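You operate a simulated robot arm through the tools that you are given. There is no shell and no other tool. Be economical: measure what you need, move in short steps, check, and stop when the job is done.

Carry out the task below with a simulated robot arm. There is one attempt and no reset: what you move stays moved.

TASK
On the island top, make the yellow card pack and the clear tumbler change places.

It is judged by the outcome, as a careful person would: the job done as asked, and still so three seconds after it is handed in. It fails if anything else is knocked over, pushed out of place, dropped, spilled or broken.

THE ROBOT
A 6-joint arm with a two-finger parallel gripper on a trunk, on a base that drives. Base frame: it is fixed to the floor where the robot stands at the start and does not move with it; the origin is under the middle of the robot, x ahead of it, y to its left, z up. Lengths are in mm, angles in degrees, forces in N, time in s.
With the tool pointing down near the work surface it reaches from about 320 to 700 mm from the robot's upright axis, wherever it stands. Its first joint turns from -166.0 to 166.0 degrees. Payload 4.1 kg.
Tool frame: the origin (TCP) lies between the finger pads and is the grasp point; the fingertips stand 23 mm ahead of it; z points along the fingers, y is the line along which they close. The gripper opens to 94 mm. The fingers are 38 mm wide and 10 mm thick; the gripper's body (54 by 96 mm) begins 39 mm behind the TCP.
Orientation is that of the tool frame in the base frame, as a unit quaternion [x, y, z, w]. With the fingers straight down and closing along the base's y, the tool's x points along the base's -x, its y along +y and its z along -z.

THE INTERFACE
- The arm moves only by the tool apply_moves. Its argument "commands" is a list of rows, each a list of 7 numbers: the shift along the base's x, y, z in cm, then the turn, a rotation vector about the base's x, y, z in degrees, then the gripper command, from -1 (fully open) to 1 (shut), values between in proportion. In form: [[x, y, z, wx, wy, wz, grip], ...]. A call has 1 to 12 rows; each row shifts and turns the commanded pose from where the row before left it. Each row takes 0.2 s and may step no farther than 50 mm and 8.6 degrees from the row before; otherwise, or with a gripper value out of range, the whole call is refused. A pose out of reach is approached as far as the arm can. The call stops where the force on the tool passes 40 N (or 10 N more than at its start, if that is more) or the arm is blocked; 0.2 s more then pass. Each finger travels about 45 mm/s and halts on what it meets, pressing with about 22 N; the grip force reading is that of the motor and also rises with nothing between the fingers. The clock runs only during rows and for 0.2 s after the last one: add rows that do not move to give the fingers time. It gives the time, the measured TCP pose, the force on the tool (base axes), the opening and the grip force at its end, in the units of the frame above (readings bear some noise).
- Cameras (640 x 400 px; columns grow to the right, rows downward): "scene" is now at [16.8, 131.4, 1489.3]; the picture's right is [-0.39, -0.92, 0.00], its down [-0.61, 0.26, -0.75] and it looks along [0.69, -0.29, -0.66] (base axes); focal length 279 px, centre (320, 200). "wrist" rides on the gripper at [86, 16, -74] in the tool frame; the picture's right is [-0.18, 0.98, 0.00], its down [-0.58, -0.11, -0.81] and it looks along [-0.79, -0.15, 0.59] (tool axes); focal length 243 px, centre (320, 200).
- capture(camera): a new picture of that camera. The clock stands still meanwhile.
- lift_body(by): slides the trunk up (or, below 0, down) by that many mm; the arm and the scene camera ride with it, the base frame stays. It gives what a move gives, with no picture.
- steer(legs): drives the robot by 1 to 6 legs, each [ahead, turn to the left] in mm and degrees, along the robot's own axes; the way and the turn of a leg run together, so that a leg with both is an arc; at most 1500 mm and 180 degrees a leg. The arm and the cameras ride along, it lands a little off, and it stops where it bumps. It gives what a move gives.
- pan_tilt(pan, tilt): turns the head with the scene camera to pan (to the left, within 155 degrees either way) and tilt (down, from -29 to 69), counted from straight ahead of the robot. It gives what a move gives.
- locate(camera, pixels): there is no depth. For up to 12 entries [column, row, z] of the newest picture of that camera ("zoom" is the newest enlarged one), the place [x, y] in the base frame at which the ray of that pixel passes the height z, good to about 3 mm. The clock stands still meanwhile.
- enlarge(camera, box): a new picture of the part [left, top, right, bottom] of that camera's present view, enlarged. The clock stands still meanwhile.
- hand_in(): hands the job in; it is judged then, once.

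Keep the steps short. Do not move on a guess: measure, check each grasp and each placing, and mend mistakes. In all there are 110 turns and 90 pictures (those below and enlarged ones count). Leave the gripper open and the arm clear of the work at the hand-in unless told otherwise, and finish with a single line.

The tools are called as name(argument=value, ...) on one line, values as JSON. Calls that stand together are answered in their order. apply_moves: Moves the arm, as the interface text tells. Its arguments: {"type":"object","properties":{"commands":{"type":"array"}},"required":["commands"]} The other tools are called the same way: lift_body (by) slides the trunk up or down; steer (legs) drives the base; pan_tilt (pan, tilt) turns the head that bears the scene camera; capture (camera) takes a picture; locate (camera, pixels) gives the place at which the rays of pixels pass given heights; enlarge (camera, box) takes an enlarged picture of a part of a camera's view; hand_in () hands the job in.

At the start:

```text
clock: 0.0
tool_pos: [418.7, -98.3, 1172.4]
ee_rot: [0.001, 1.0, 0.0, 0.0]
force: [0.9, -0.3, 0.5]
opening: 94.3
finger_force: 0.1
trunk travel left (down, up): [-450.0, 140.0]
robot x, y, heading: [4.1, 1.8, -0.3]
head pan, tilt: [-23.1, 41.3]
```

scene: 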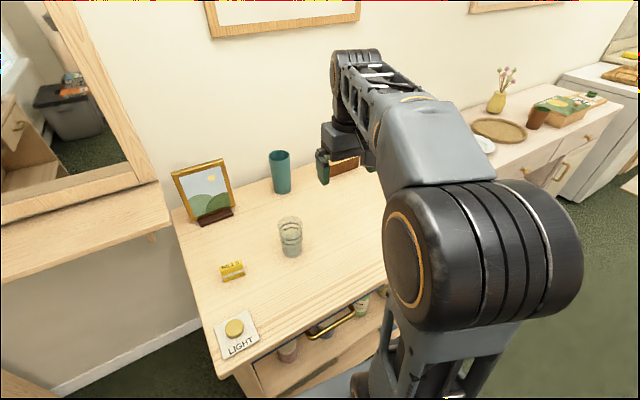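
wrist: 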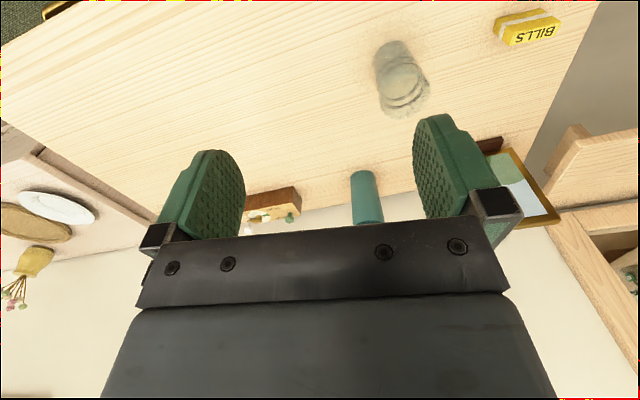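

I see a yellow pack at about (232,271) and a clear tumbler at (290,237) on the top in front of me. I'll enlarge that area for details.

enlarge(camera="scene", box=[170, 140, 400, 284])

enlarge(camera="wrist", box=[340, 0, 600, 162])

```text
2.78 times, centred on (285, 212) of scene
```

zoom: 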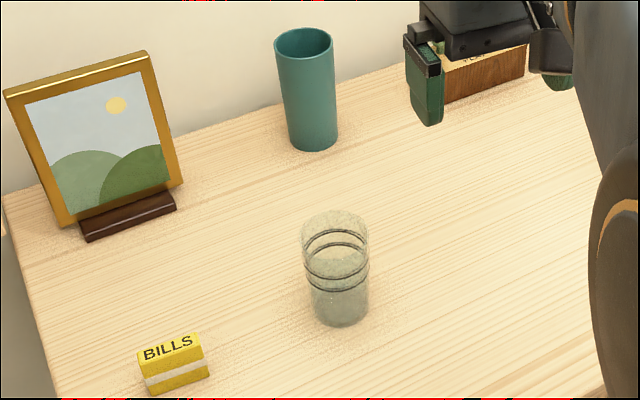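

```text
2.46 times, centred on (470, 81) of wrist
```

zoom: 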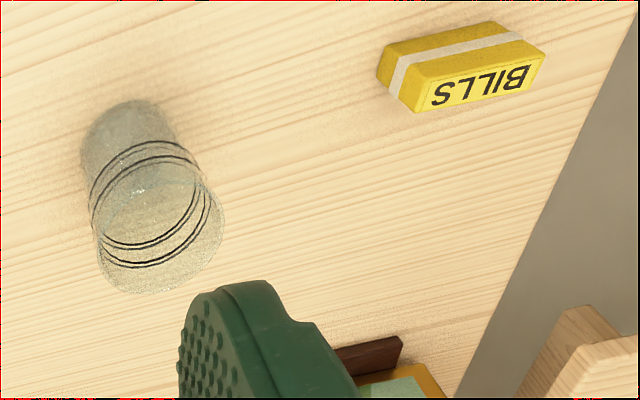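

This top stands against a wall, and the yellow block says "BILLS". I want to be sure which surface is the island and that no other pack or tumbler exists, so I'll look around with the head.

pan_tilt(pan=-100, tilt=30)

capture(camera="scene")

pan_tilt(pan=80, tilt=30)

capture(camera="scene")

pan_tilt(pan=154, tilt=30)

capture(camera="scene")

pan_tilt(pan=0, tilt=45)

capture(camera="scene")

```text
clock: 1.5
tool_pos: [419.2, -99.1, 1173.8]
ee_rot: [0.0, 1.0, -0.001, -0.001]
force: [-0.7, -0.1, 0.0]
opening: 94.0
finger_force: 0.0
trunk travel left (down, up): [-450.0, 140.0]
robot x, y, heading: [-2.5, -2.6, -0.0]
head pan, tilt: [-100.0, 30.0]
```

```text
85 pictures are left
```

scene: 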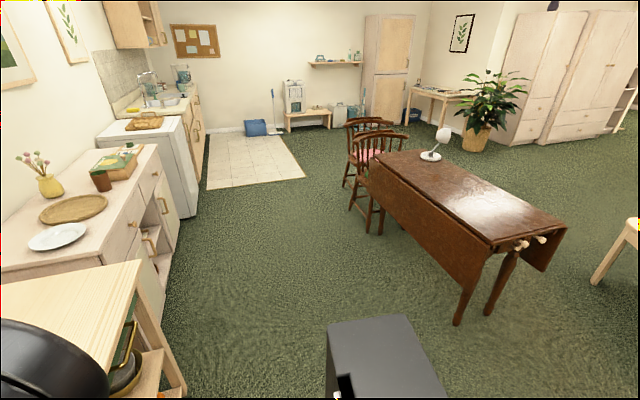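

```text
clock: 4.2
tool_pos: [417.9, -97.2, 1172.5]
ee_rot: [0.0, 1.0, 0.0, -0.001]
force: [-0.2, -0.1, 0.3]
opening: 93.8
finger_force: 0.1
trunk travel left (down, up): [-450.0, 140.0]
robot x, y, heading: [1.8, -0.7, -0.3]
head pan, tilt: [80.0, 30.0]
```

```text
84 pictures are left
```

scene: 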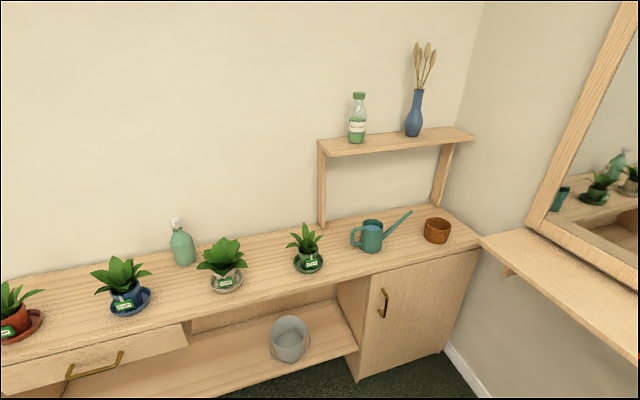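

```text
clock: 5.6
tool_pos: [418.3, -97.6, 1171.2]
ee_rot: [0.0, 1.0, 0.0, 0.0]
force: [0.1, 0.2, 0.6]
opening: 94.0
finger_force: 0.0
trunk travel left (down, up): [-450.0, 140.0]
robot x, y, heading: [-1.1, 1.5, 0.1]
head pan, tilt: [154.0, 30.0]
```

```text
83 pictures are left
```

scene: 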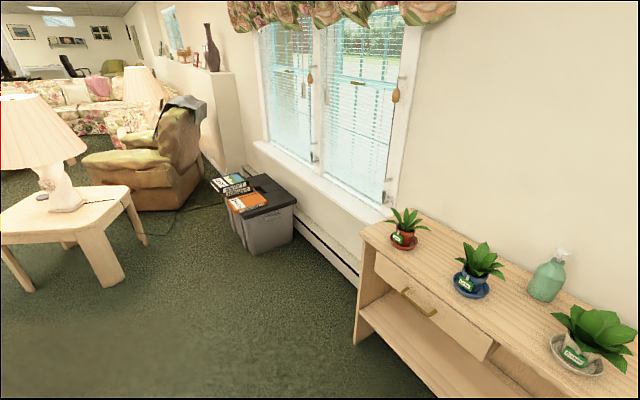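

```text
clock: 8.0
tool_pos: [418.6, -97.2, 1173.1]
ee_rot: [0.0, 1.0, 0.0, 0.0]
force: [0.8, -0.1, 0.7]
opening: 93.7
finger_force: 0.0
trunk travel left (down, up): [-450.0, 140.0]
robot x, y, heading: [-1.2, 0.5, 0.1]
head pan, tilt: [0.0, 45.0]
```

```text
82 pictures are left
```

scene: 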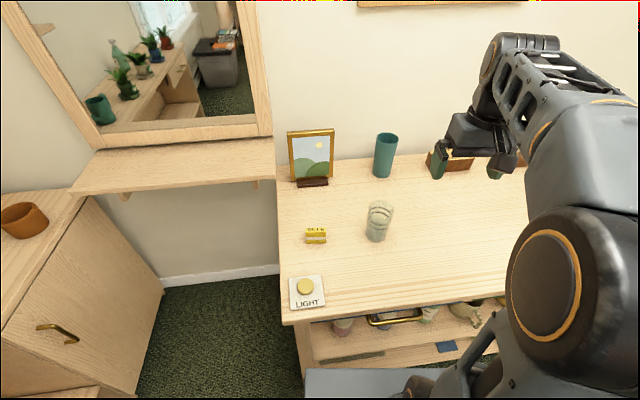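

The only yellow pack and clear tumbler are on this top in front of me. The "LIGHT" button at (306,290) must not be touched. Next I'll enlarge for measuring.

enlarge(camera="scene", box=[276, 190, 420, 280])

```text
4.44 times, centred on (348, 235) of scene
```

zoom: 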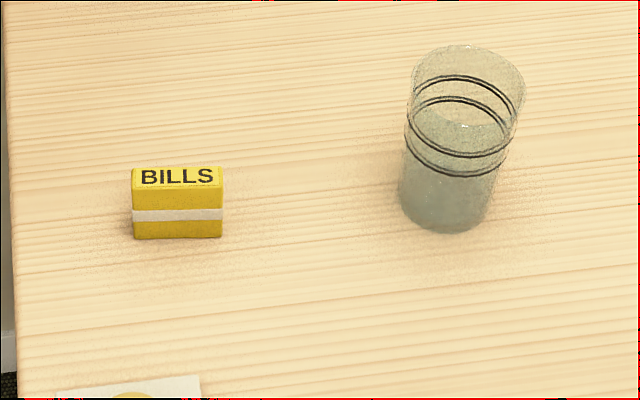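

Now to get positions: pack's base corners, its top, tumbler's base and rim.

locate(camera="zoom", pixels=[[134, 239, 820], [221, 237, 820], [132, 189, 850], [222, 188, 850], [132, 168, 850], [221, 167, 850], [445, 233, 820], [399, 198, 820], [489, 206, 820], [8, 100, 820], [12, 300, 820], [200, 375, 820]])

locate(camera="zoom", pixels=[[468, 45, 930], [408, 72, 930], [526, 88, 930], [468, 45, 910], [408, 72, 910], [526, 88, 910], [132, 189, 840], [222, 188, 840], [132, 168, 840], [221, 167, 840]])

```text
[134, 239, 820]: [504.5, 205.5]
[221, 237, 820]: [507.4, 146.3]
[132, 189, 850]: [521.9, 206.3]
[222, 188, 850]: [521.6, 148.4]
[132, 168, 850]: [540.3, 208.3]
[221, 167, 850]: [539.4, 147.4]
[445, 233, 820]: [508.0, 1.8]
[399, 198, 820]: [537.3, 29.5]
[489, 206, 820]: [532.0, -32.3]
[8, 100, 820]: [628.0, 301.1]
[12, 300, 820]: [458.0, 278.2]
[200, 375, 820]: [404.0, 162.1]
```

```text
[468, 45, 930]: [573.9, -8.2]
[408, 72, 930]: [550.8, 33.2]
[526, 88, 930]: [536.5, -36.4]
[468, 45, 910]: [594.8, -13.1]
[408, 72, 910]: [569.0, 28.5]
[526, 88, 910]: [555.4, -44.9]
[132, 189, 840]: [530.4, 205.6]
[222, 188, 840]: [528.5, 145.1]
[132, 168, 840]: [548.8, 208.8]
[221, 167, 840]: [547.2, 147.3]
```

Pack: about x 506–524, y 147–206, top ≈ 868, so centre (515,176). Tumbler: centre about (540,-1), rim ≈ 930, about 70 mm wide, maybe with water in it. Plan: pack to a parking spot at (430,85), tumbler to the pack's place, pack to the tumbler's place. First I'll move high above the pack and look.

apply_moves(commands=[[1.4, 3.9, 0, 0, 0, 0, -1], [1.4, 3.9, 0, 0, 0, 0, -1], [1.4, 3.9, 0, 0, 0, 0, -1], [1.4, 3.9, 0, 0, 0, 0, -1], [1.4, 3.9, 0, 0, 0, 0, -1], [1.4, 3.9, 0, 0, 0, 0, -1], [1.25, 3.9, 0, 0, 0, 0, -1], [0, 0, -4, 0, 0, 0, -1], [0, 0, -4, 0, 0, 0, -1], [0, 0, -4, 0, 0, 0, -1], [0, 0, -4, 0, 0, 0, -1], [0, 0, 0, 0, 0, 0, -1]])

capture(camera="wrist")

capture(camera="scene")

```text
clock: 10.6
tool_pos: [516.2, 175.0, 1012.1]
ee_rot: [0.0, 1.0, 0.0, 0.0]
force: [-0.3, -0.4, 1.0]
opening: 94.0
finger_force: 0.1
trunk travel left (down, up): [-450.0, 140.0]
robot x, y, heading: [-1.5, 3.4, -0.2]
head pan, tilt: [0.0, 45.0]
```

```text
80 pictures are left
```

wrist: 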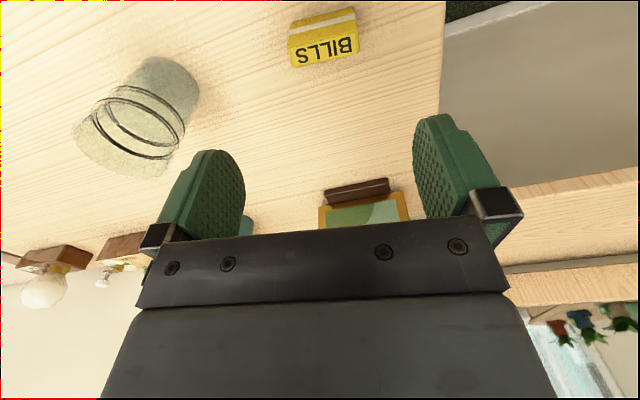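

```text
79 pictures are left
```

scene: 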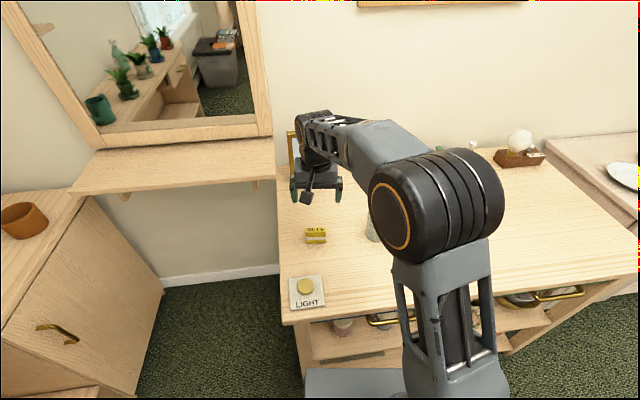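

Wrist view shows the pack at (324,37). I'll enlarge and verify its place from this angle.

enlarge(camera="wrist", box=[260, 0, 388, 80])

```text
5.00 times, centred on (324, 40) of wrist
```

zoom: 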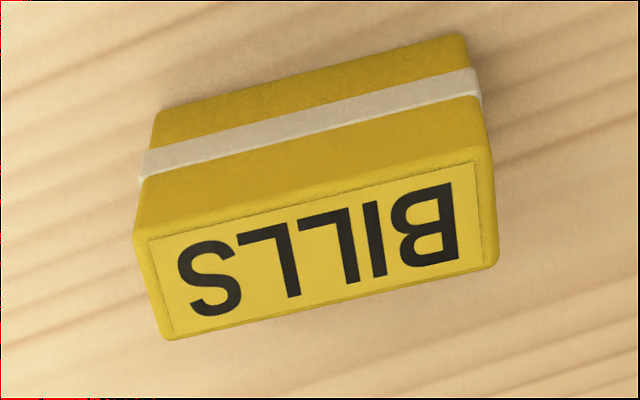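

locate(camera="zoom", pixels=[[155, 113, 820], [462, 33, 820], [135, 238, 860], [490, 150, 860], [165, 338, 860], [497, 263, 860], [135, 238, 850], [490, 150, 850], [165, 338, 850], [497, 263, 850], [135, 238, 868], [497, 263, 868]])

```text
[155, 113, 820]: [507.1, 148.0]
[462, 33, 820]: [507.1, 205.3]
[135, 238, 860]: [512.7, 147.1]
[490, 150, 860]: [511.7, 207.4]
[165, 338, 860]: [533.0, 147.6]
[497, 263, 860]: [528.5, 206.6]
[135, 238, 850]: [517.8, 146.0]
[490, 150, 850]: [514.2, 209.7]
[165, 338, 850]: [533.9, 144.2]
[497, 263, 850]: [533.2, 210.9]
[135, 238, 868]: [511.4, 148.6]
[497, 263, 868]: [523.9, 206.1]
```

Confirmed: centre ≈ (517,176.7), 58 mm along y, top ≈ 868, square to the axes. I'll descend to z ≈ 850 open, tips straddling it.

apply_moves(commands=[[0.1, 0.15, -3, 0, 0, 0, -1], [0, 0, -3, 0, 0, 0, -1], [0, 0, -3, 0, 0, 0, -1], [0, 0, -3, 0, 0, 0, -1], [0, 0, -2.2, 0, 0, 0, -1], [0, 0, -2, 0, 0, 0, -1], [0, 0, 0, 0, 0, 0, -1]])

capture(camera="wrist")

enlarge(camera="scene", box=[256, 180, 384, 260])

```text
clock: 12.2
tool_pos: [515.0, 176.6, 850.8]
ee_rot: [0.0, 1.0, 0.0, 0.0]
force: [0.6, 0.0, -0.3]
opening: 93.7
finger_force: 0.0
trunk travel left (down, up): [-450.0, 140.0]
robot x, y, heading: [3.5, 0.9, 0.1]
head pan, tilt: [0.0, 45.0]
```

```text
77 pictures are left
```

wrist: 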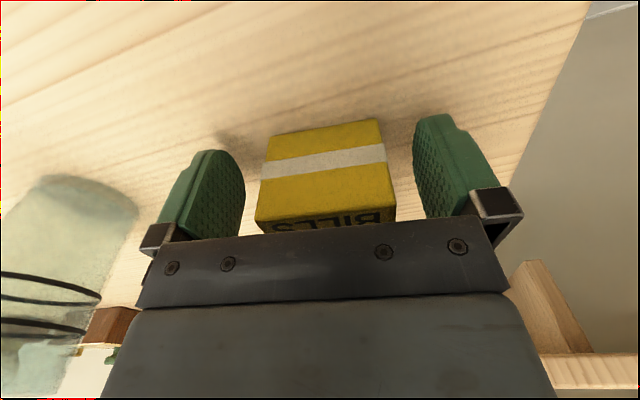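

```text
5.00 times, centred on (320, 220) of scene
```

zoom: 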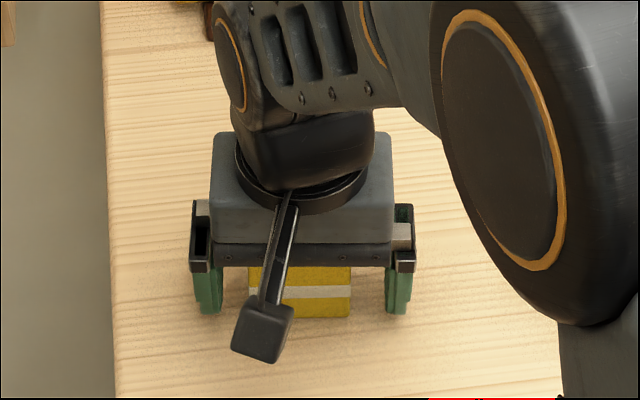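

The pack sits between the fingers with margins on both sides. Closing.

apply_moves(commands=[[0, 0, 0, 0, 0, 0, 1], [0, 0, 0, 0, 0, 0, 1], [0, 0, 0, 0, 0, 0, 1], [0, 0, 0, 0, 0, 0, 1], [0, 0, 0, 0, 0, 0, 1]])

```text
clock: 13.4
tool_pos: [515.0, 175.7, 851.2]
ee_rot: [0.0, 1.0, 0.0, 0.0]
force: [0.4, -0.2, 0.2]
opening: 57.6
finger_force: 21.7
trunk travel left (down, up): [-450.0, 140.0]
robot x, y, heading: [3.3, 1.1, -0.1]
head pan, tilt: [0.0, 45.0]
```

Held at 57.6 mm with 21.7 N. I'll lift 80 mm and move to the parking spot (430,85), staying short of the tumbler.

apply_moves(commands=[[0, 0, 2, 0, 0, 0, 1], [0, 0, 3, 0, 0, 0, 1], [0, 0, 3, 0, 0, 0, 1], [-3, 0, 0, 0, 0, 0, 1], [-3, -3, 0, 0, 0, 0, 1], [-2.5, -3, 0, 0, 0, 0, 1], [0, -3.1, 0, 0, 0, 0, 1], [0, 0, 0, 0, 0, 0, 1]])

capture(camera="wrist")

capture(camera="scene")

```text
clock: 15.2
tool_pos: [430.0, 87.8, 928.5]
ee_rot: [0.0, 1.0, 0.0, 0.0]
force: [-0.5, 0.1, -0.1]
opening: 57.5
finger_force: 22.1
trunk travel left (down, up): [-450.0, 140.0]
robot x, y, heading: [-1.0, -0.2, -0.1]
head pan, tilt: [0.0, 45.0]
```

```text
75 pictures are left
```

wrist: 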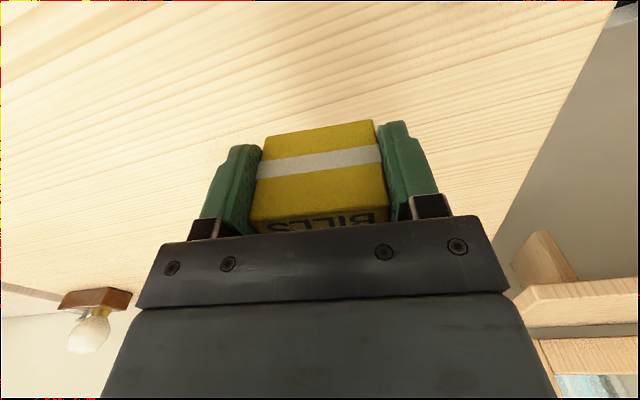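

```text
74 pictures are left
```

scene: 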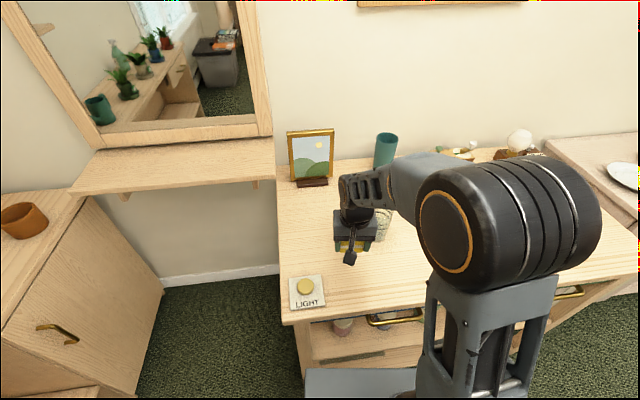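

Held firmly and clear of the LIGHT pad. Lowering to the height it was gripped at (851), the last bit slowly.

apply_moves(commands=[[0, 0, -3, 0, 0, 0, 1], [0, 0, -3, 0, 0, 0, 1], [0, 0, -1.2, 0, 0, 0, 1], [0, 0, -0.4, 0, 0, 0, 1], [0, 0, -0.2, 0, 0, 0, 1], [0, 0, 0, 0, 0, 0, 1]])

```text
clock: 16.6
tool_pos: [429.6, 88.3, 852.2]
ee_rot: [0.0, 1.0, 0.0, 0.0]
force: [-0.9, -0.5, -0.8]
opening: 57.4
finger_force: 22.5
trunk travel left (down, up): [-450.0, 140.0]
robot x, y, heading: [0.3, -0.6, 0.1]
head pan, tilt: [0.0, 45.0]
```

No contact force yet; I'll creep down a millimetre or two.

apply_moves(commands=[[0, 0, -0.1, 0, 0, 0, 1], [0, 0, 0, 0, 0, 0, 1]])

enlarge(camera="wrist", box=[160, 80, 480, 280])

```text
clock: 17.2
tool_pos: [430.5, 86.4, 852.2]
ee_rot: [-0.001, 1.0, 0.0, 0.0]
force: [0.9, -0.2, -0.9]
opening: 57.8
finger_force: 21.6
trunk travel left (down, up): [-450.0, 140.0]
robot x, y, heading: [-0.8, 1.1, 0.1]
head pan, tilt: [0.0, 45.0]
```

```text
2.00 times, centred on (320, 180) of wrist
```

zoom: 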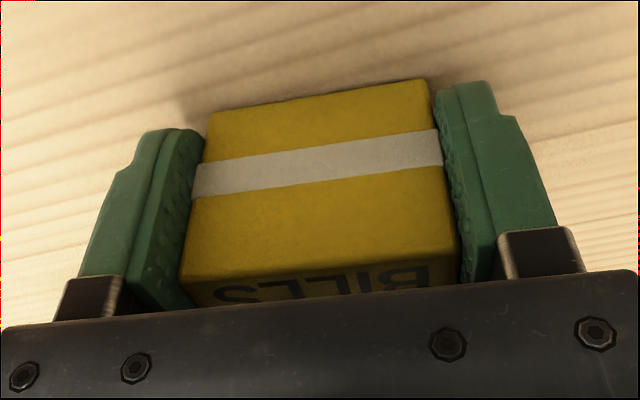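

Still no force but the shadow is closed up. One more millimetre step down, reading the force.

apply_moves(commands=[[0, 0, -0.1, 0, 0, 0, 1], [0, 0, 0, 0, 0, 0, 1]])

```text
clock: 17.8
tool_pos: [430.9, 85.9, 850.7]
ee_rot: [0.0, 1.0, 0.0, 0.0]
force: [-1.7, -0.2, 3.6]
opening: 57.8
finger_force: 21.6
trunk travel left (down, up): [-450.0, 140.0]
robot x, y, heading: [-5.0, 2.2, 0.1]
head pan, tilt: [0.0, 45.0]
```

Force z rose to 3.6 N: it rests on the top. Opening, then rising straight up 150 mm.

apply_moves(commands=[[0, 0, 0, 0, 0, 0, -1], [0, 0, 0, 0, 0, 0, -1], [0, 0, 0, 0, 0, 0, -1], [0, 0, 0, 0, 0, 0, -1], [0, 0, 3, 0, 0, 0, -1], [0, 0, 4, 0, 0, 0, -1], [0, 0, 4, 0, 0, 0, -1], [0, 0, 4, 0, 0, 0, -1], [0, 0, 4, 0, 0, 0, -1], [0, 0, 0, 0, 0, 0, -1]])

capture(camera="wrist")

capture(camera="scene")

```text
clock: 20.0
tool_pos: [432.3, 85.9, 1041.0]
ee_rot: [-0.001, 1.0, -0.001, 0.0]
force: [0.7, 0.6, -0.7]
opening: 94.1
finger_force: 0.1
trunk travel left (down, up): [-450.0, 140.0]
robot x, y, heading: [3.7, 1.1, 0.0]
head pan, tilt: [0.0, 45.0]
```

```text
72 pictures are left
```

wrist: 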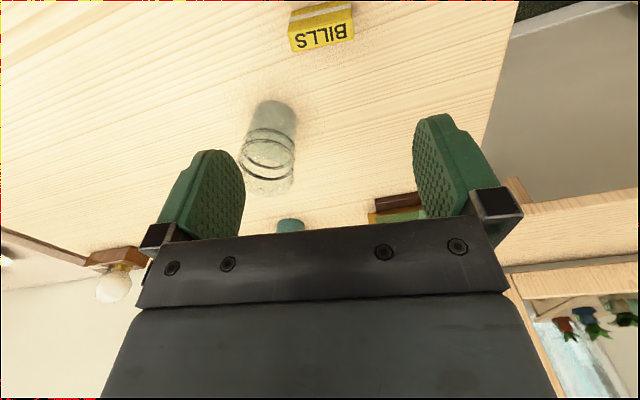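

```text
71 pictures are left
```

scene: 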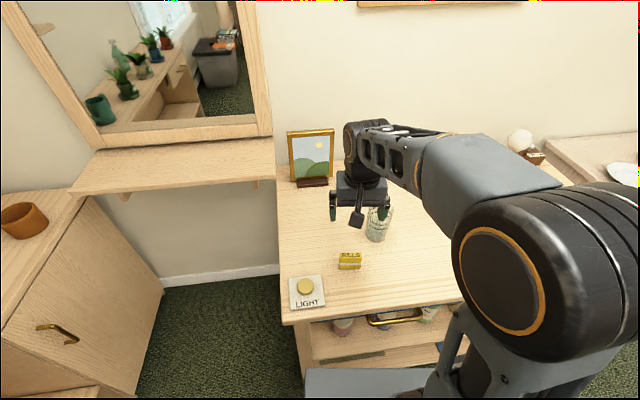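

Pack parked upright. Now I'll move above the tumbler (540,-1), staying at z ≈ 1040, and look.

apply_moves(commands=[[3, -2.5, 0, 0, 0, 0, -1], [3, -2.5, 0, 0, 0, 0, -1], [3, -2.5, 0, 0, 0, 0, -1], [1.8, -1.2, 0, 0, 0, 0, -1], [0, 0, 0, 0, 0, 0, -1]])

enlarge(camera="wrist", box=[240, 0, 432, 120])

capture(camera="scene")

```text
clock: 21.2
tool_pos: [540.0, -2.4, 1039.4]
ee_rot: [0.0, 1.0, 0.0, 0.0]
force: [0.6, -0.2, -0.8]
opening: 94.2
finger_force: 0.0
trunk travel left (down, up): [-450.0, 140.0]
robot x, y, heading: [2.3, 1.8, 0.3]
head pan, tilt: [0.0, 45.0]
```

```text
3.33 times, centred on (336, 60) of wrist
```

zoom: 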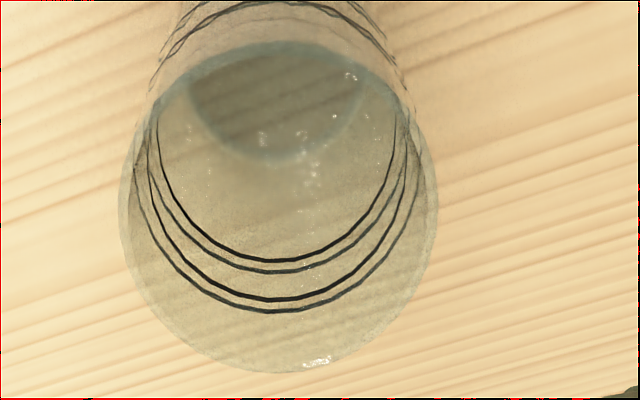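

```text
69 pictures are left
```

scene: 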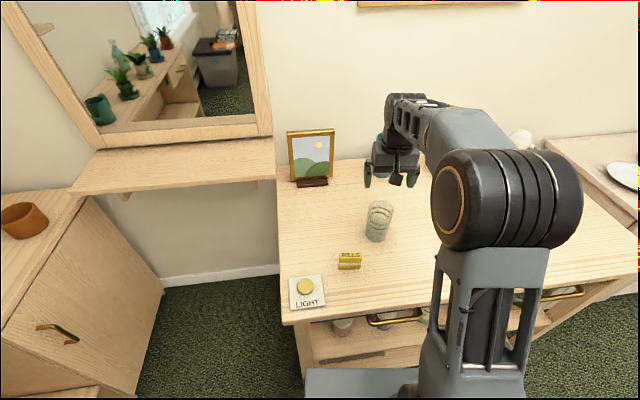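

The tumbler looks empty (no liquid surface). Checking rim extent from here at candidate heights.

locate(camera="zoom", pixels=[[120, 205, 930], [437, 195, 930], [300, 373, 930], [275, 42, 930], [120, 205, 920], [437, 195, 920], [300, 373, 920], [275, 42, 920]])

```text
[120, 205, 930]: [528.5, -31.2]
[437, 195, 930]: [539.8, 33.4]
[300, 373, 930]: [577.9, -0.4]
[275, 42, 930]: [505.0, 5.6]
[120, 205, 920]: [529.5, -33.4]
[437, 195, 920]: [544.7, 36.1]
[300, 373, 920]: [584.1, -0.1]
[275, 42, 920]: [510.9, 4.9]
```

Rim centre ≈ (541,1), height ≈ 930, diameter ≈ 70. I'll descend to z ≈ 900 (gripper body then ≈ 9 mm above the rim).

apply_moves(commands=[[0, 0.15, -3, 0, 0, 0, -1], [0, 0, -3, 0, 0, 0, -1], [0, 0, -3, 0, 0, 0, -1], [0, 0, -2, 0, 0, 0, -1], [0, 0, -1.5, 0, 0, 0, -1], [0, 0, -1.2, 0, 0, 0, -1], [0, 0, 0, 0, 0, 0, -1]])

capture(camera="wrist")

enlarge(camera="scene", box=[304, 160, 464, 260])

```text
clock: 22.8
tool_pos: [538.2, -1.0, 905.2]
ee_rot: [0.0, 1.0, 0.0, 0.0]
force: [-0.6, 0.4, 0.4]
opening: 93.8
finger_force: 0.0
trunk travel left (down, up): [-450.0, 140.0]
robot x, y, heading: [4.3, -0.1, 0.1]
head pan, tilt: [0.0, 45.0]
```

```text
68 pictures are left
```

wrist: 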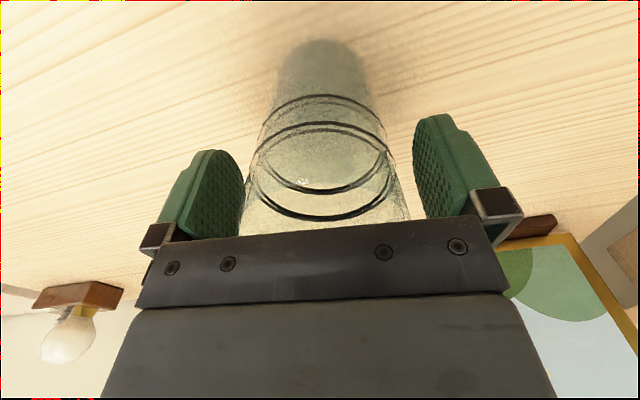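

```text
4.00 times, centred on (384, 210) of scene
```

zoom: 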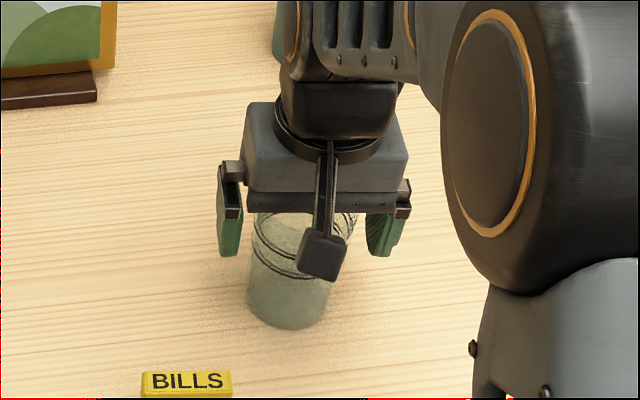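

The tumbler is centred between the fingers. Closing.

apply_moves(commands=[[0, 0, 0, 0, 0, 0, 1], [0, 0, 0, 0, 0, 0, 1], [0, 0, 0, 0, 0, 0, 1], [0, 0, 0, 0, 0, 0, 1], [0, 0, 0, 0, 0, 0, 1]])

capture(camera="wrist")

```text
clock: 24.0
tool_pos: [538.8, -0.9, 904.9]
ee_rot: [0.0, 1.0, 0.0, 0.0]
force: [-0.5, 1.3, 0.0]
opening: 71.4
finger_force: 21.7
trunk travel left (down, up): [-450.0, 140.0]
robot x, y, heading: [-1.8, -1.3, -0.2]
head pan, tilt: [0.0, 45.0]
```

```text
66 pictures are left
```

wrist: 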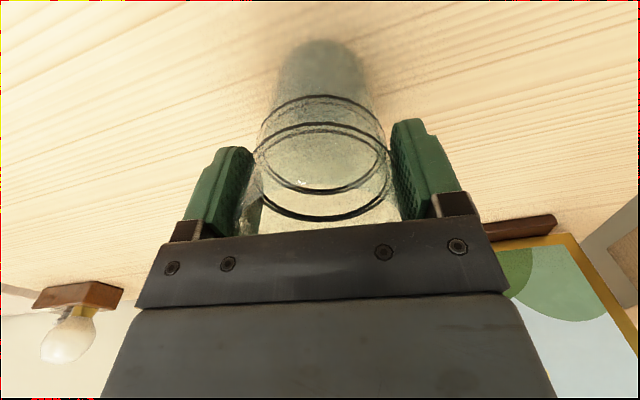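

Held at 71.4 mm. I'll lift gently 20 mm first and check.

apply_moves(commands=[[0, 0, 0.5, 0, 0, 0, 1], [0, 0, 1, 0, 0, 0, 1], [0, 0, 1, 0, 0, 0, 1], [0, 0, 0, 0, 0, 0, 1]])

capture(camera="wrist")

```text
clock: 25.0
tool_pos: [539.1, -0.4, 929.5]
ee_rot: [0.0, 1.0, 0.0, 0.0]
force: [0.2, 0.1, -2.1]
opening: 71.2
finger_force: 22.0
trunk travel left (down, up): [-450.0, 140.0]
robot x, y, heading: [2.5, 0.2, 0.3]
head pan, tilt: [0.0, 45.0]
```

```text
65 pictures are left
```

wrist: 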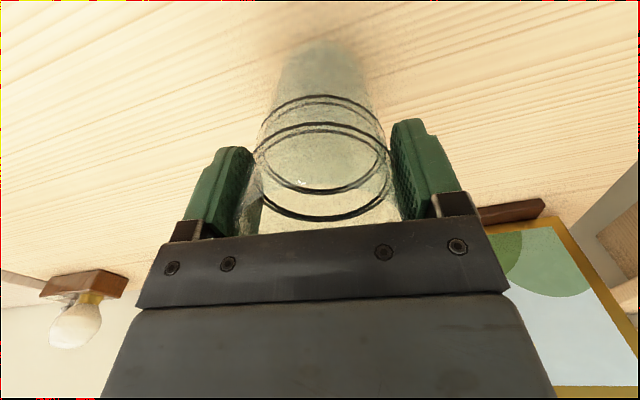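

Lifted, no slip. Raise to 80 mm lift and carry over to (516,177).

apply_moves(commands=[[0, 0, 2, 0, 0, 0, 1], [0, 0, 2, 0, 0, 0, 1], [0, 0, 1.5, 0, 0, 0, 1], [-0.5, 2.5, 0, 0, 0, 0, 1], [-0.5, 3, 0, 0, 0, 0, 1], [-0.5, 3, 0, 0, 0, 0, 1], [-0.5, 3, 0, 0, 0, 0, 1], [-0.3, 3, 0, 0, 0, 0, 1], [0, 2, 0, 0, 0, 0, 1], [0, 1.2, 0, 0, 0, 0, 1], [0, 0, 0, 0, 0, 0, 1]])

capture(camera="scene")

```text
clock: 27.4
tool_pos: [516.2, 177.9, 984.8]
ee_rot: [0.0, 1.0, 0.0, 0.0]
force: [-0.8, 0.4, -0.9]
opening: 71.5
finger_force: 22.7
trunk travel left (down, up): [-450.0, 140.0]
robot x, y, heading: [2.4, -3.9, -0.1]
head pan, tilt: [0.0, 45.0]
```

```text
64 pictures are left
```

scene: 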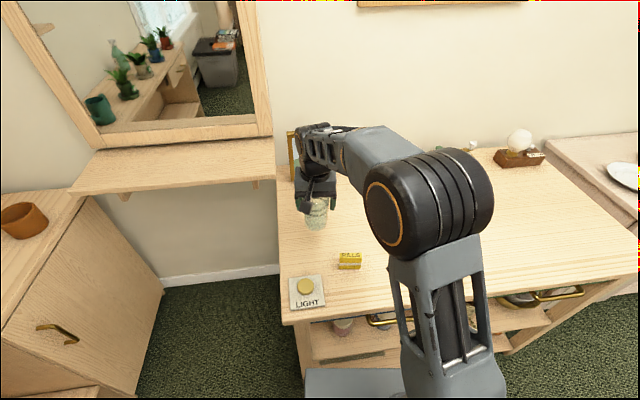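

Carried level. Lowering 78 mm (contact expected near z ≈ 905).

apply_moves(commands=[[0, 0, -2.5, 0, 0, 0, 1], [0, 0, -2.5, 0, 0, 0, 1], [0, 0, -1.5, 0, 0, 0, 1], [0, 0, -0.8, 0, 0, 0, 1], [0, 0, -0.5, 0, 0, 0, 1], [0, 0, 0, 0, 0, 0, 1]])

```text
clock: 28.8
tool_pos: [516.3, 176.8, 906.2]
ee_rot: [0.0, 1.0, 0.0, 0.0]
force: [-0.2, -0.7, -0.9]
opening: 71.4
finger_force: 22.4
trunk travel left (down, up): [-450.0, 140.0]
robot x, y, heading: [2.8, 0.5, -0.1]
head pan, tilt: [0.0, 45.0]
```

apply_moves(commands=[[0, 0, -0.15, 0, 0, 0, 1], [0, 0, 0, 0, 0, 0, 1]])

```text
clock: 29.4
tool_pos: [517.1, 176.8, 904.8]
ee_rot: [0.0, 1.0, 0.001, 0.002]
force: [-0.2, 2.6, 13.9]
opening: 71.7
finger_force: 22.5
trunk travel left (down, up): [-450.0, 140.0]
robot x, y, heading: [1.2, 1.2, -0.0]
head pan, tilt: [0.0, 45.0]
```

It stands on the surface (13.9 N). I'll ease off half a millimetre, open, and rise straight up.

apply_moves(commands=[[0, 0, 0.06, 0, 0, 0, 1], [0, 0, 0, 0, 0, 0, -1], [0, 0, 0, 0, 0, 0, -1], [0, 0, 0, 0, 0, 0, -1], [0, 0, 0, 0, 0, 0, -1], [0, 0, 2, 0, 0, 0, -1], [0, 0, 3, 0, 0, 0, -1], [0, 0, 4, 0, 0, 0, -1], [0, 0, 4, 0, 0, 0, -1], [0, 0, 0, 0, 0, 0, -1]])

capture(camera="wrist")

enlarge(camera="scene", box=[276, 190, 420, 280])

```text
clock: 31.6
tool_pos: [520.7, 176.8, 1035.8]
ee_rot: [0.001, 1.0, 0.0, 0.0]
force: [0.5, 0.2, 0.2]
opening: 93.9
finger_force: 0.1
trunk travel left (down, up): [-450.0, 140.0]
robot x, y, heading: [-0.6, -1.9, 0.1]
head pan, tilt: [0.0, 45.0]
```

```text
63 pictures are left
```

wrist: 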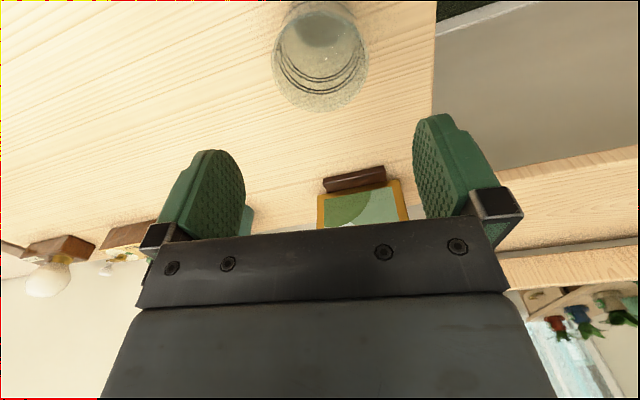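

```text
4.44 times, centred on (348, 235) of scene
```

zoom: 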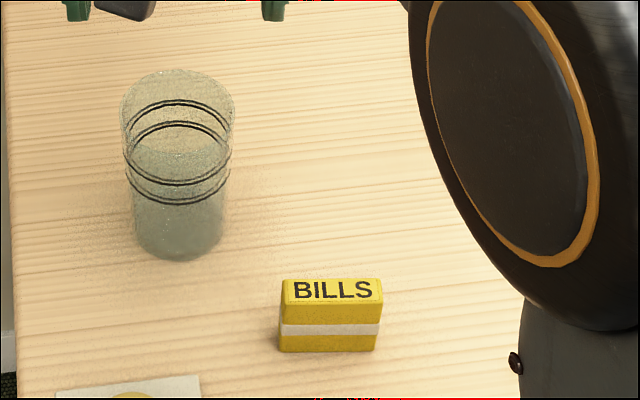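

Tumbler stands upright on the pack's former place. Measuring both from this view.

locate(camera="zoom", pixels=[[178, 261, 820], [135, 232, 820], [222, 232, 820], [180, 70, 930], [120, 105, 930], [236, 108, 930], [279, 351, 820], [375, 351, 820], [282, 301, 868], [383, 303, 868], [283, 279, 868], [381, 279, 868]])

```text
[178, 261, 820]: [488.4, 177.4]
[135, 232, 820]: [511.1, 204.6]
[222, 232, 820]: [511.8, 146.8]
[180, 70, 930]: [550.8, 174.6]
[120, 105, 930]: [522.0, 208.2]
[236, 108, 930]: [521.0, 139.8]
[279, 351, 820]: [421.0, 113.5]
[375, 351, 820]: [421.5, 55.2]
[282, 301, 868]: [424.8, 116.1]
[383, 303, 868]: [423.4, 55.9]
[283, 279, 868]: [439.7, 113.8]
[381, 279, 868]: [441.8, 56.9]
```

Tumbler centre ≈ (518,176) — right. Pack is at ≈ (431,85). Moving above it, then checking.

apply_moves(commands=[[-2.9, -3, 0, 0, 0, 0, -1], [-2.9, -3, 0, 0, 0, 0, -1], [-2.8, -3.1, 0, 0, 0, 0, -1], [0, 0, -3, 0, 0, 0, -1], [0, 0, -3, 0, 0, 0, -1], [0, 0, -3, 0, 0, 0, -1], [0, 0, 0, 0, 0, 0, -1]])

capture(camera="wrist")

```text
clock: 33.2
tool_pos: [429.2, 88.2, 945.6]
ee_rot: [0.0, 1.0, 0.0, 0.0]
force: [0.1, -0.1, -0.5]
opening: 94.0
finger_force: 0.0
trunk travel left (down, up): [-450.0, 140.0]
robot x, y, heading: [0.3, 1.9, 0.0]
head pan, tilt: [0.0, 45.0]
```

```text
61 pictures are left
```

wrist: 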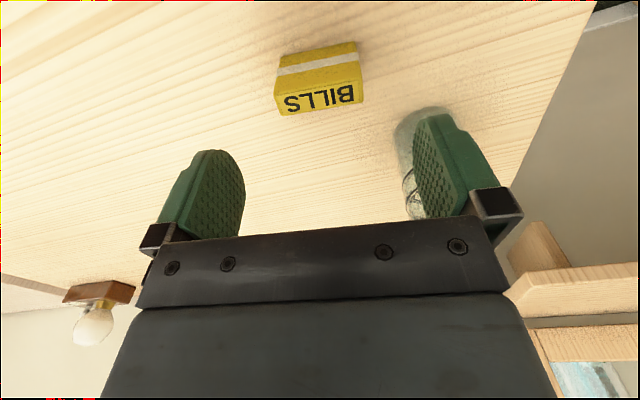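

Aligned. Descending to z ≈ 851.

apply_moves(commands=[[0.1, -0.2, -3, 0, 0, 0, -1], [0, 0, -3, 0, 0, 0, -1], [0, 0, -2, 0, 0, 0, -1], [0, 0, -1.5, 0, 0, 0, -1], [0, 0, 0, 0, 0, 0, -1]])

capture(camera="wrist")

```text
clock: 34.4
tool_pos: [433.8, 84.7, 849.4]
ee_rot: [0.0, 1.0, 0.0, 0.0]
force: [1.0, 0.5, 0.5]
opening: 94.0
finger_force: 0.0
trunk travel left (down, up): [-450.0, 140.0]
robot x, y, heading: [1.4, 0.8, -0.1]
head pan, tilt: [0.0, 45.0]
```

```text
60 pictures are left
```

wrist: 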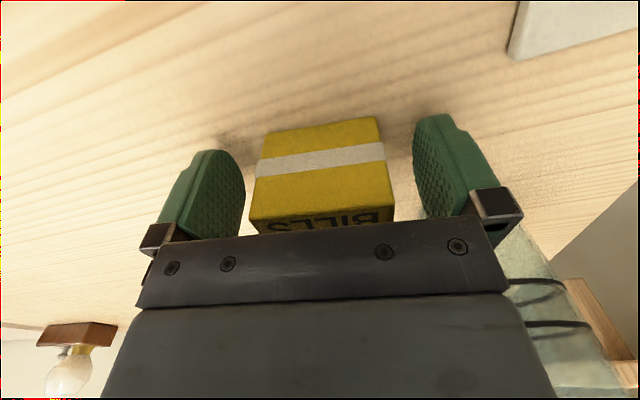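

Straddled with space on both sides. Close and lift 30 mm.

apply_moves(commands=[[0, 0, 0, 0, 0, 0, 1], [0, 0, 0, 0, 0, 0, 1], [0, 0, 0, 0, 0, 0, 1], [0, 0, 0, 0, 0, 0, 1], [0, 0, 0, 0, 0, 0, 1]])

apply_moves(commands=[[0, 0, 1, 0, 0, 0, 1], [0, 0, 2, 0, 0, 0, 1], [0, 0, 3, 0, 0, 0, 1], [0, 0, 0, 0, 0, 0, 1]])

capture(camera="wrist")

```text
clock: 35.6
tool_pos: [432.1, 85.5, 850.7]
ee_rot: [0.0, 1.0, 0.0, 0.0]
force: [0.4, 0.5, -0.6]
opening: 57.5
finger_force: 22.1
trunk travel left (down, up): [-450.0, 140.0]
robot x, y, heading: [-4.4, -2.3, 0.1]
head pan, tilt: [0.0, 45.0]
```

```text
clock: 36.6
tool_pos: [435.5, 84.1, 907.7]
ee_rot: [0.001, 1.0, 0.0, 0.0]
force: [-0.4, -0.1, -0.7]
opening: 57.6
finger_force: 21.6
trunk travel left (down, up): [-450.0, 140.0]
robot x, y, heading: [-1.7, 1.3, 0.1]
head pan, tilt: [0.0, 45.0]
```

```text
59 pictures are left
```

wrist: 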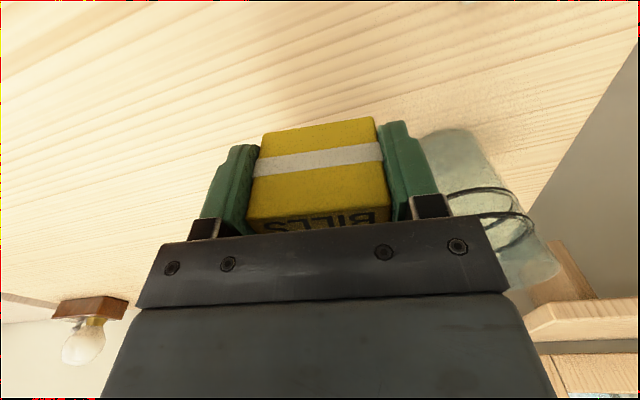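

Held. Moving first sideways away from the tumbler, then ahead to (540,-1).

apply_moves(commands=[[0, -3, 0, 0, 0, 0, 1], [0, -3, 0, 0, 0, 0, 1], [2, -2.5, 0, 0, 0, 0, 1], [3, 0, 0, 0, 0, 0, 1], [3, 0, 0, 0, 0, 0, 1], [2.7, 0, 0, 0, 0, 0, 1], [0, 0, 0, 0, 0, 0, 1], [0, 0, 0, 0, 0, 0, 1]])

```text
clock: 38.4
tool_pos: [539.4, -0.8, 907.8]
ee_rot: [0.0, 1.0, 0.0, 0.001]
force: [0.1, -0.5, 0.0]
opening: 57.6
finger_force: 22.2
trunk travel left (down, up): [-450.0, 140.0]
robot x, y, heading: [3.0, 3.2, 0.0]
head pan, tilt: [0.0, 45.0]
```

At (539,-1). Lowering about 57 mm to contact near z ≈ 850.

apply_moves(commands=[[0, 0, -3, 0, 0, 0, 1], [0, 0, -1.7, 0, 0, 0, 1], [0, 0, -0.7, 0, 0, 0, 1], [0, 0, -0.3, 0, 0, 0, 1], [0, 0, 0, 0, 0, 0, 1]])

```text
clock: 39.6
tool_pos: [537.4, -1.0, 852.2]
ee_rot: [0.001, 1.0, 0.0, -0.001]
force: [-0.1, 0.2, -1.4]
opening: 57.6
finger_force: 22.2
trunk travel left (down, up): [-450.0, 140.0]
robot x, y, heading: [-1.6, 1.2, 0.1]
head pan, tilt: [0.0, 45.0]
```

apply_moves(commands=[[0, 0, -0.15, 0, 0, 0, 1], [0, 0, 0, 0, 0, 0, 1]])

```text
clock: 40.2
tool_pos: [538.3, -0.7, 849.9]
ee_rot: [0.0, 1.0, -0.001, 0.0]
force: [0.2, 0.6, -0.3]
opening: 57.8
finger_force: 21.8
trunk travel left (down, up): [-450.0, 140.0]
robot x, y, heading: [-5.1, -0.5, 0.2]
head pan, tilt: [0.0, 45.0]
```

No contact yet; another millimetre.

apply_moves(commands=[[0, 0, -0.1, 0, 0, 0, 1], [0, 0, 0, 0, 0, 0, 1]])

```text
clock: 40.8
tool_pos: [537.9, -1.6, 850.7]
ee_rot: [-0.001, 1.0, 0.0, 0.0]
force: [-0.3, -0.9, 1.1]
opening: 57.6
finger_force: 21.7
trunk travel left (down, up): [-450.0, 140.0]
robot x, y, heading: [0.6, -1.7, -0.4]
head pan, tilt: [0.0, 45.0]
```

apply_moves(commands=[[0, 0, -0.08, 0, 0, 0, 1], [0, 0, 0, 0, 0, 0, 1]])

```text
clock: 41.4
tool_pos: [539.0, -1.1, 848.4]
ee_rot: [0.0, 1.0, 0.0, 0.001]
force: [0.3, 0.9, 6.1]
opening: 57.6
finger_force: 22.2
trunk travel left (down, up): [-450.0, 140.0]
robot x, y, heading: [0.7, 1.8, 0.1]
head pan, tilt: [0.0, 45.0]
```

Contact at 6 N. Opening, rising, and pulling the arm to the right and clear.

apply_moves(commands=[[0, 0, 0, 0, 0, 0, -1], [0, 0, 0, 0, 0, 0, -1], [0, 0, 0, 0, 0, 0, -1], [0, 0, 0, 0, 0, 0, -1], [0, 0, 3, 0, 0, 0, -1], [0, 0, 4, 0, 0, 0, -1], [0, 0, 4, 0, 0, 0, -1], [0, 0, 5, 0, 0, 0, -1], [0, 0, 5, 0, 0, 0, -1], [0, 0, 5, 0, 0, 0, -1], [0, 0, 4, 0, 0, 0, -1], [0, 0, 0, 0, 0, 0, -1]])

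apply_moves(commands=[[-3, -3.5, 0, 0, 0, 0, -1], [-3, -3.5, 0, 0, 0, 0, -1], [-3, -3.5, 0, 0, 0, 0, -1], [-3, -3.5, 0, 0, 0, 0, -1], [0, -4, 0, 0, 0, 0, -1], [0, 0, 0, 0, 0, 0, -1]])

capture(camera="scene")

enlarge(camera="scene", box=[276, 190, 420, 280])

```text
clock: 44.0
tool_pos: [538.9, -1.1, 1149.2]
ee_rot: [0.0, 1.0, 0.0, 0.0]
force: [0.5, 0.3, 0.6]
opening: 94.1
finger_force: 0.1
trunk travel left (down, up): [-450.0, 140.0]
robot x, y, heading: [1.2, -2.6, -0.1]
head pan, tilt: [0.0, 45.0]
```

```text
clock: 45.4
tool_pos: [417.7, -181.2, 1147.7]
ee_rot: [0.0, 1.0, 0.0, 0.0]
force: [0.0, 0.2, -0.3]
opening: 94.2
finger_force: 0.2
trunk travel left (down, up): [-450.0, 140.0]
robot x, y, heading: [-3.3, 2.9, 0.2]
head pan, tilt: [0.0, 45.0]
```

```text
58 pictures are left
```

scene: 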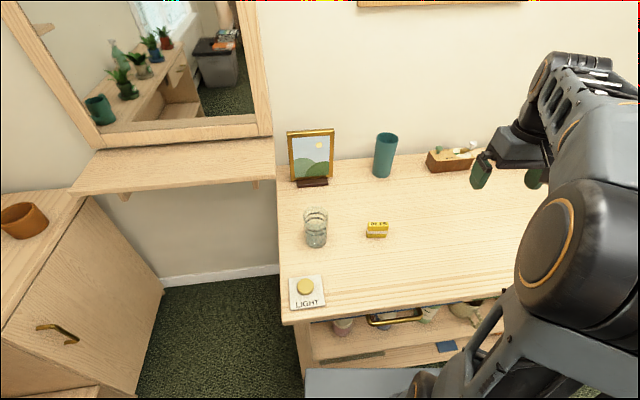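

```text
4.44 times, centred on (348, 235) of scene
```

zoom: 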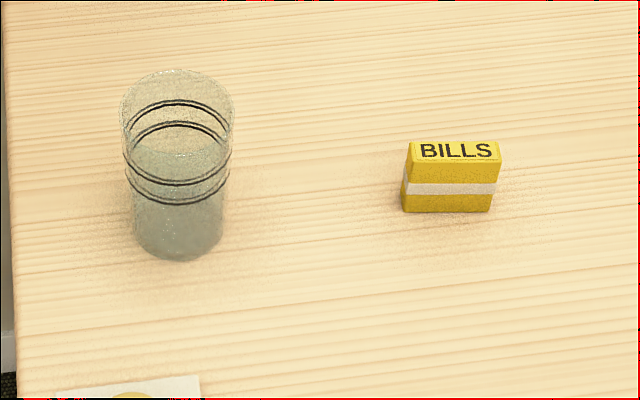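

Both stand upright. A last measurement of the pack's place.

locate(camera="zoom", pixels=[[404, 212, 820], [491, 212, 820], [411, 141, 868], [500, 143, 868], [178, 261, 820]])

```text
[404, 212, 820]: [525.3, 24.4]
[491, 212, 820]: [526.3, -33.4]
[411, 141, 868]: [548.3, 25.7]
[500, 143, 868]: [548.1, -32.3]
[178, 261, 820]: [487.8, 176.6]
```

The pack's centre is now ≈ (537,-4), against the tumbler's former (540,-1). The tumbler is on the pack's old spot, nothing else has moved, and the arm is clear with the gripper open. Handing in.

hand_in()

```text
The job is handed in.
```

The yellow card pack and the clear tumbler have changed places, each standing upright within about 5 mm of the other's old spot, and the job is handed in.
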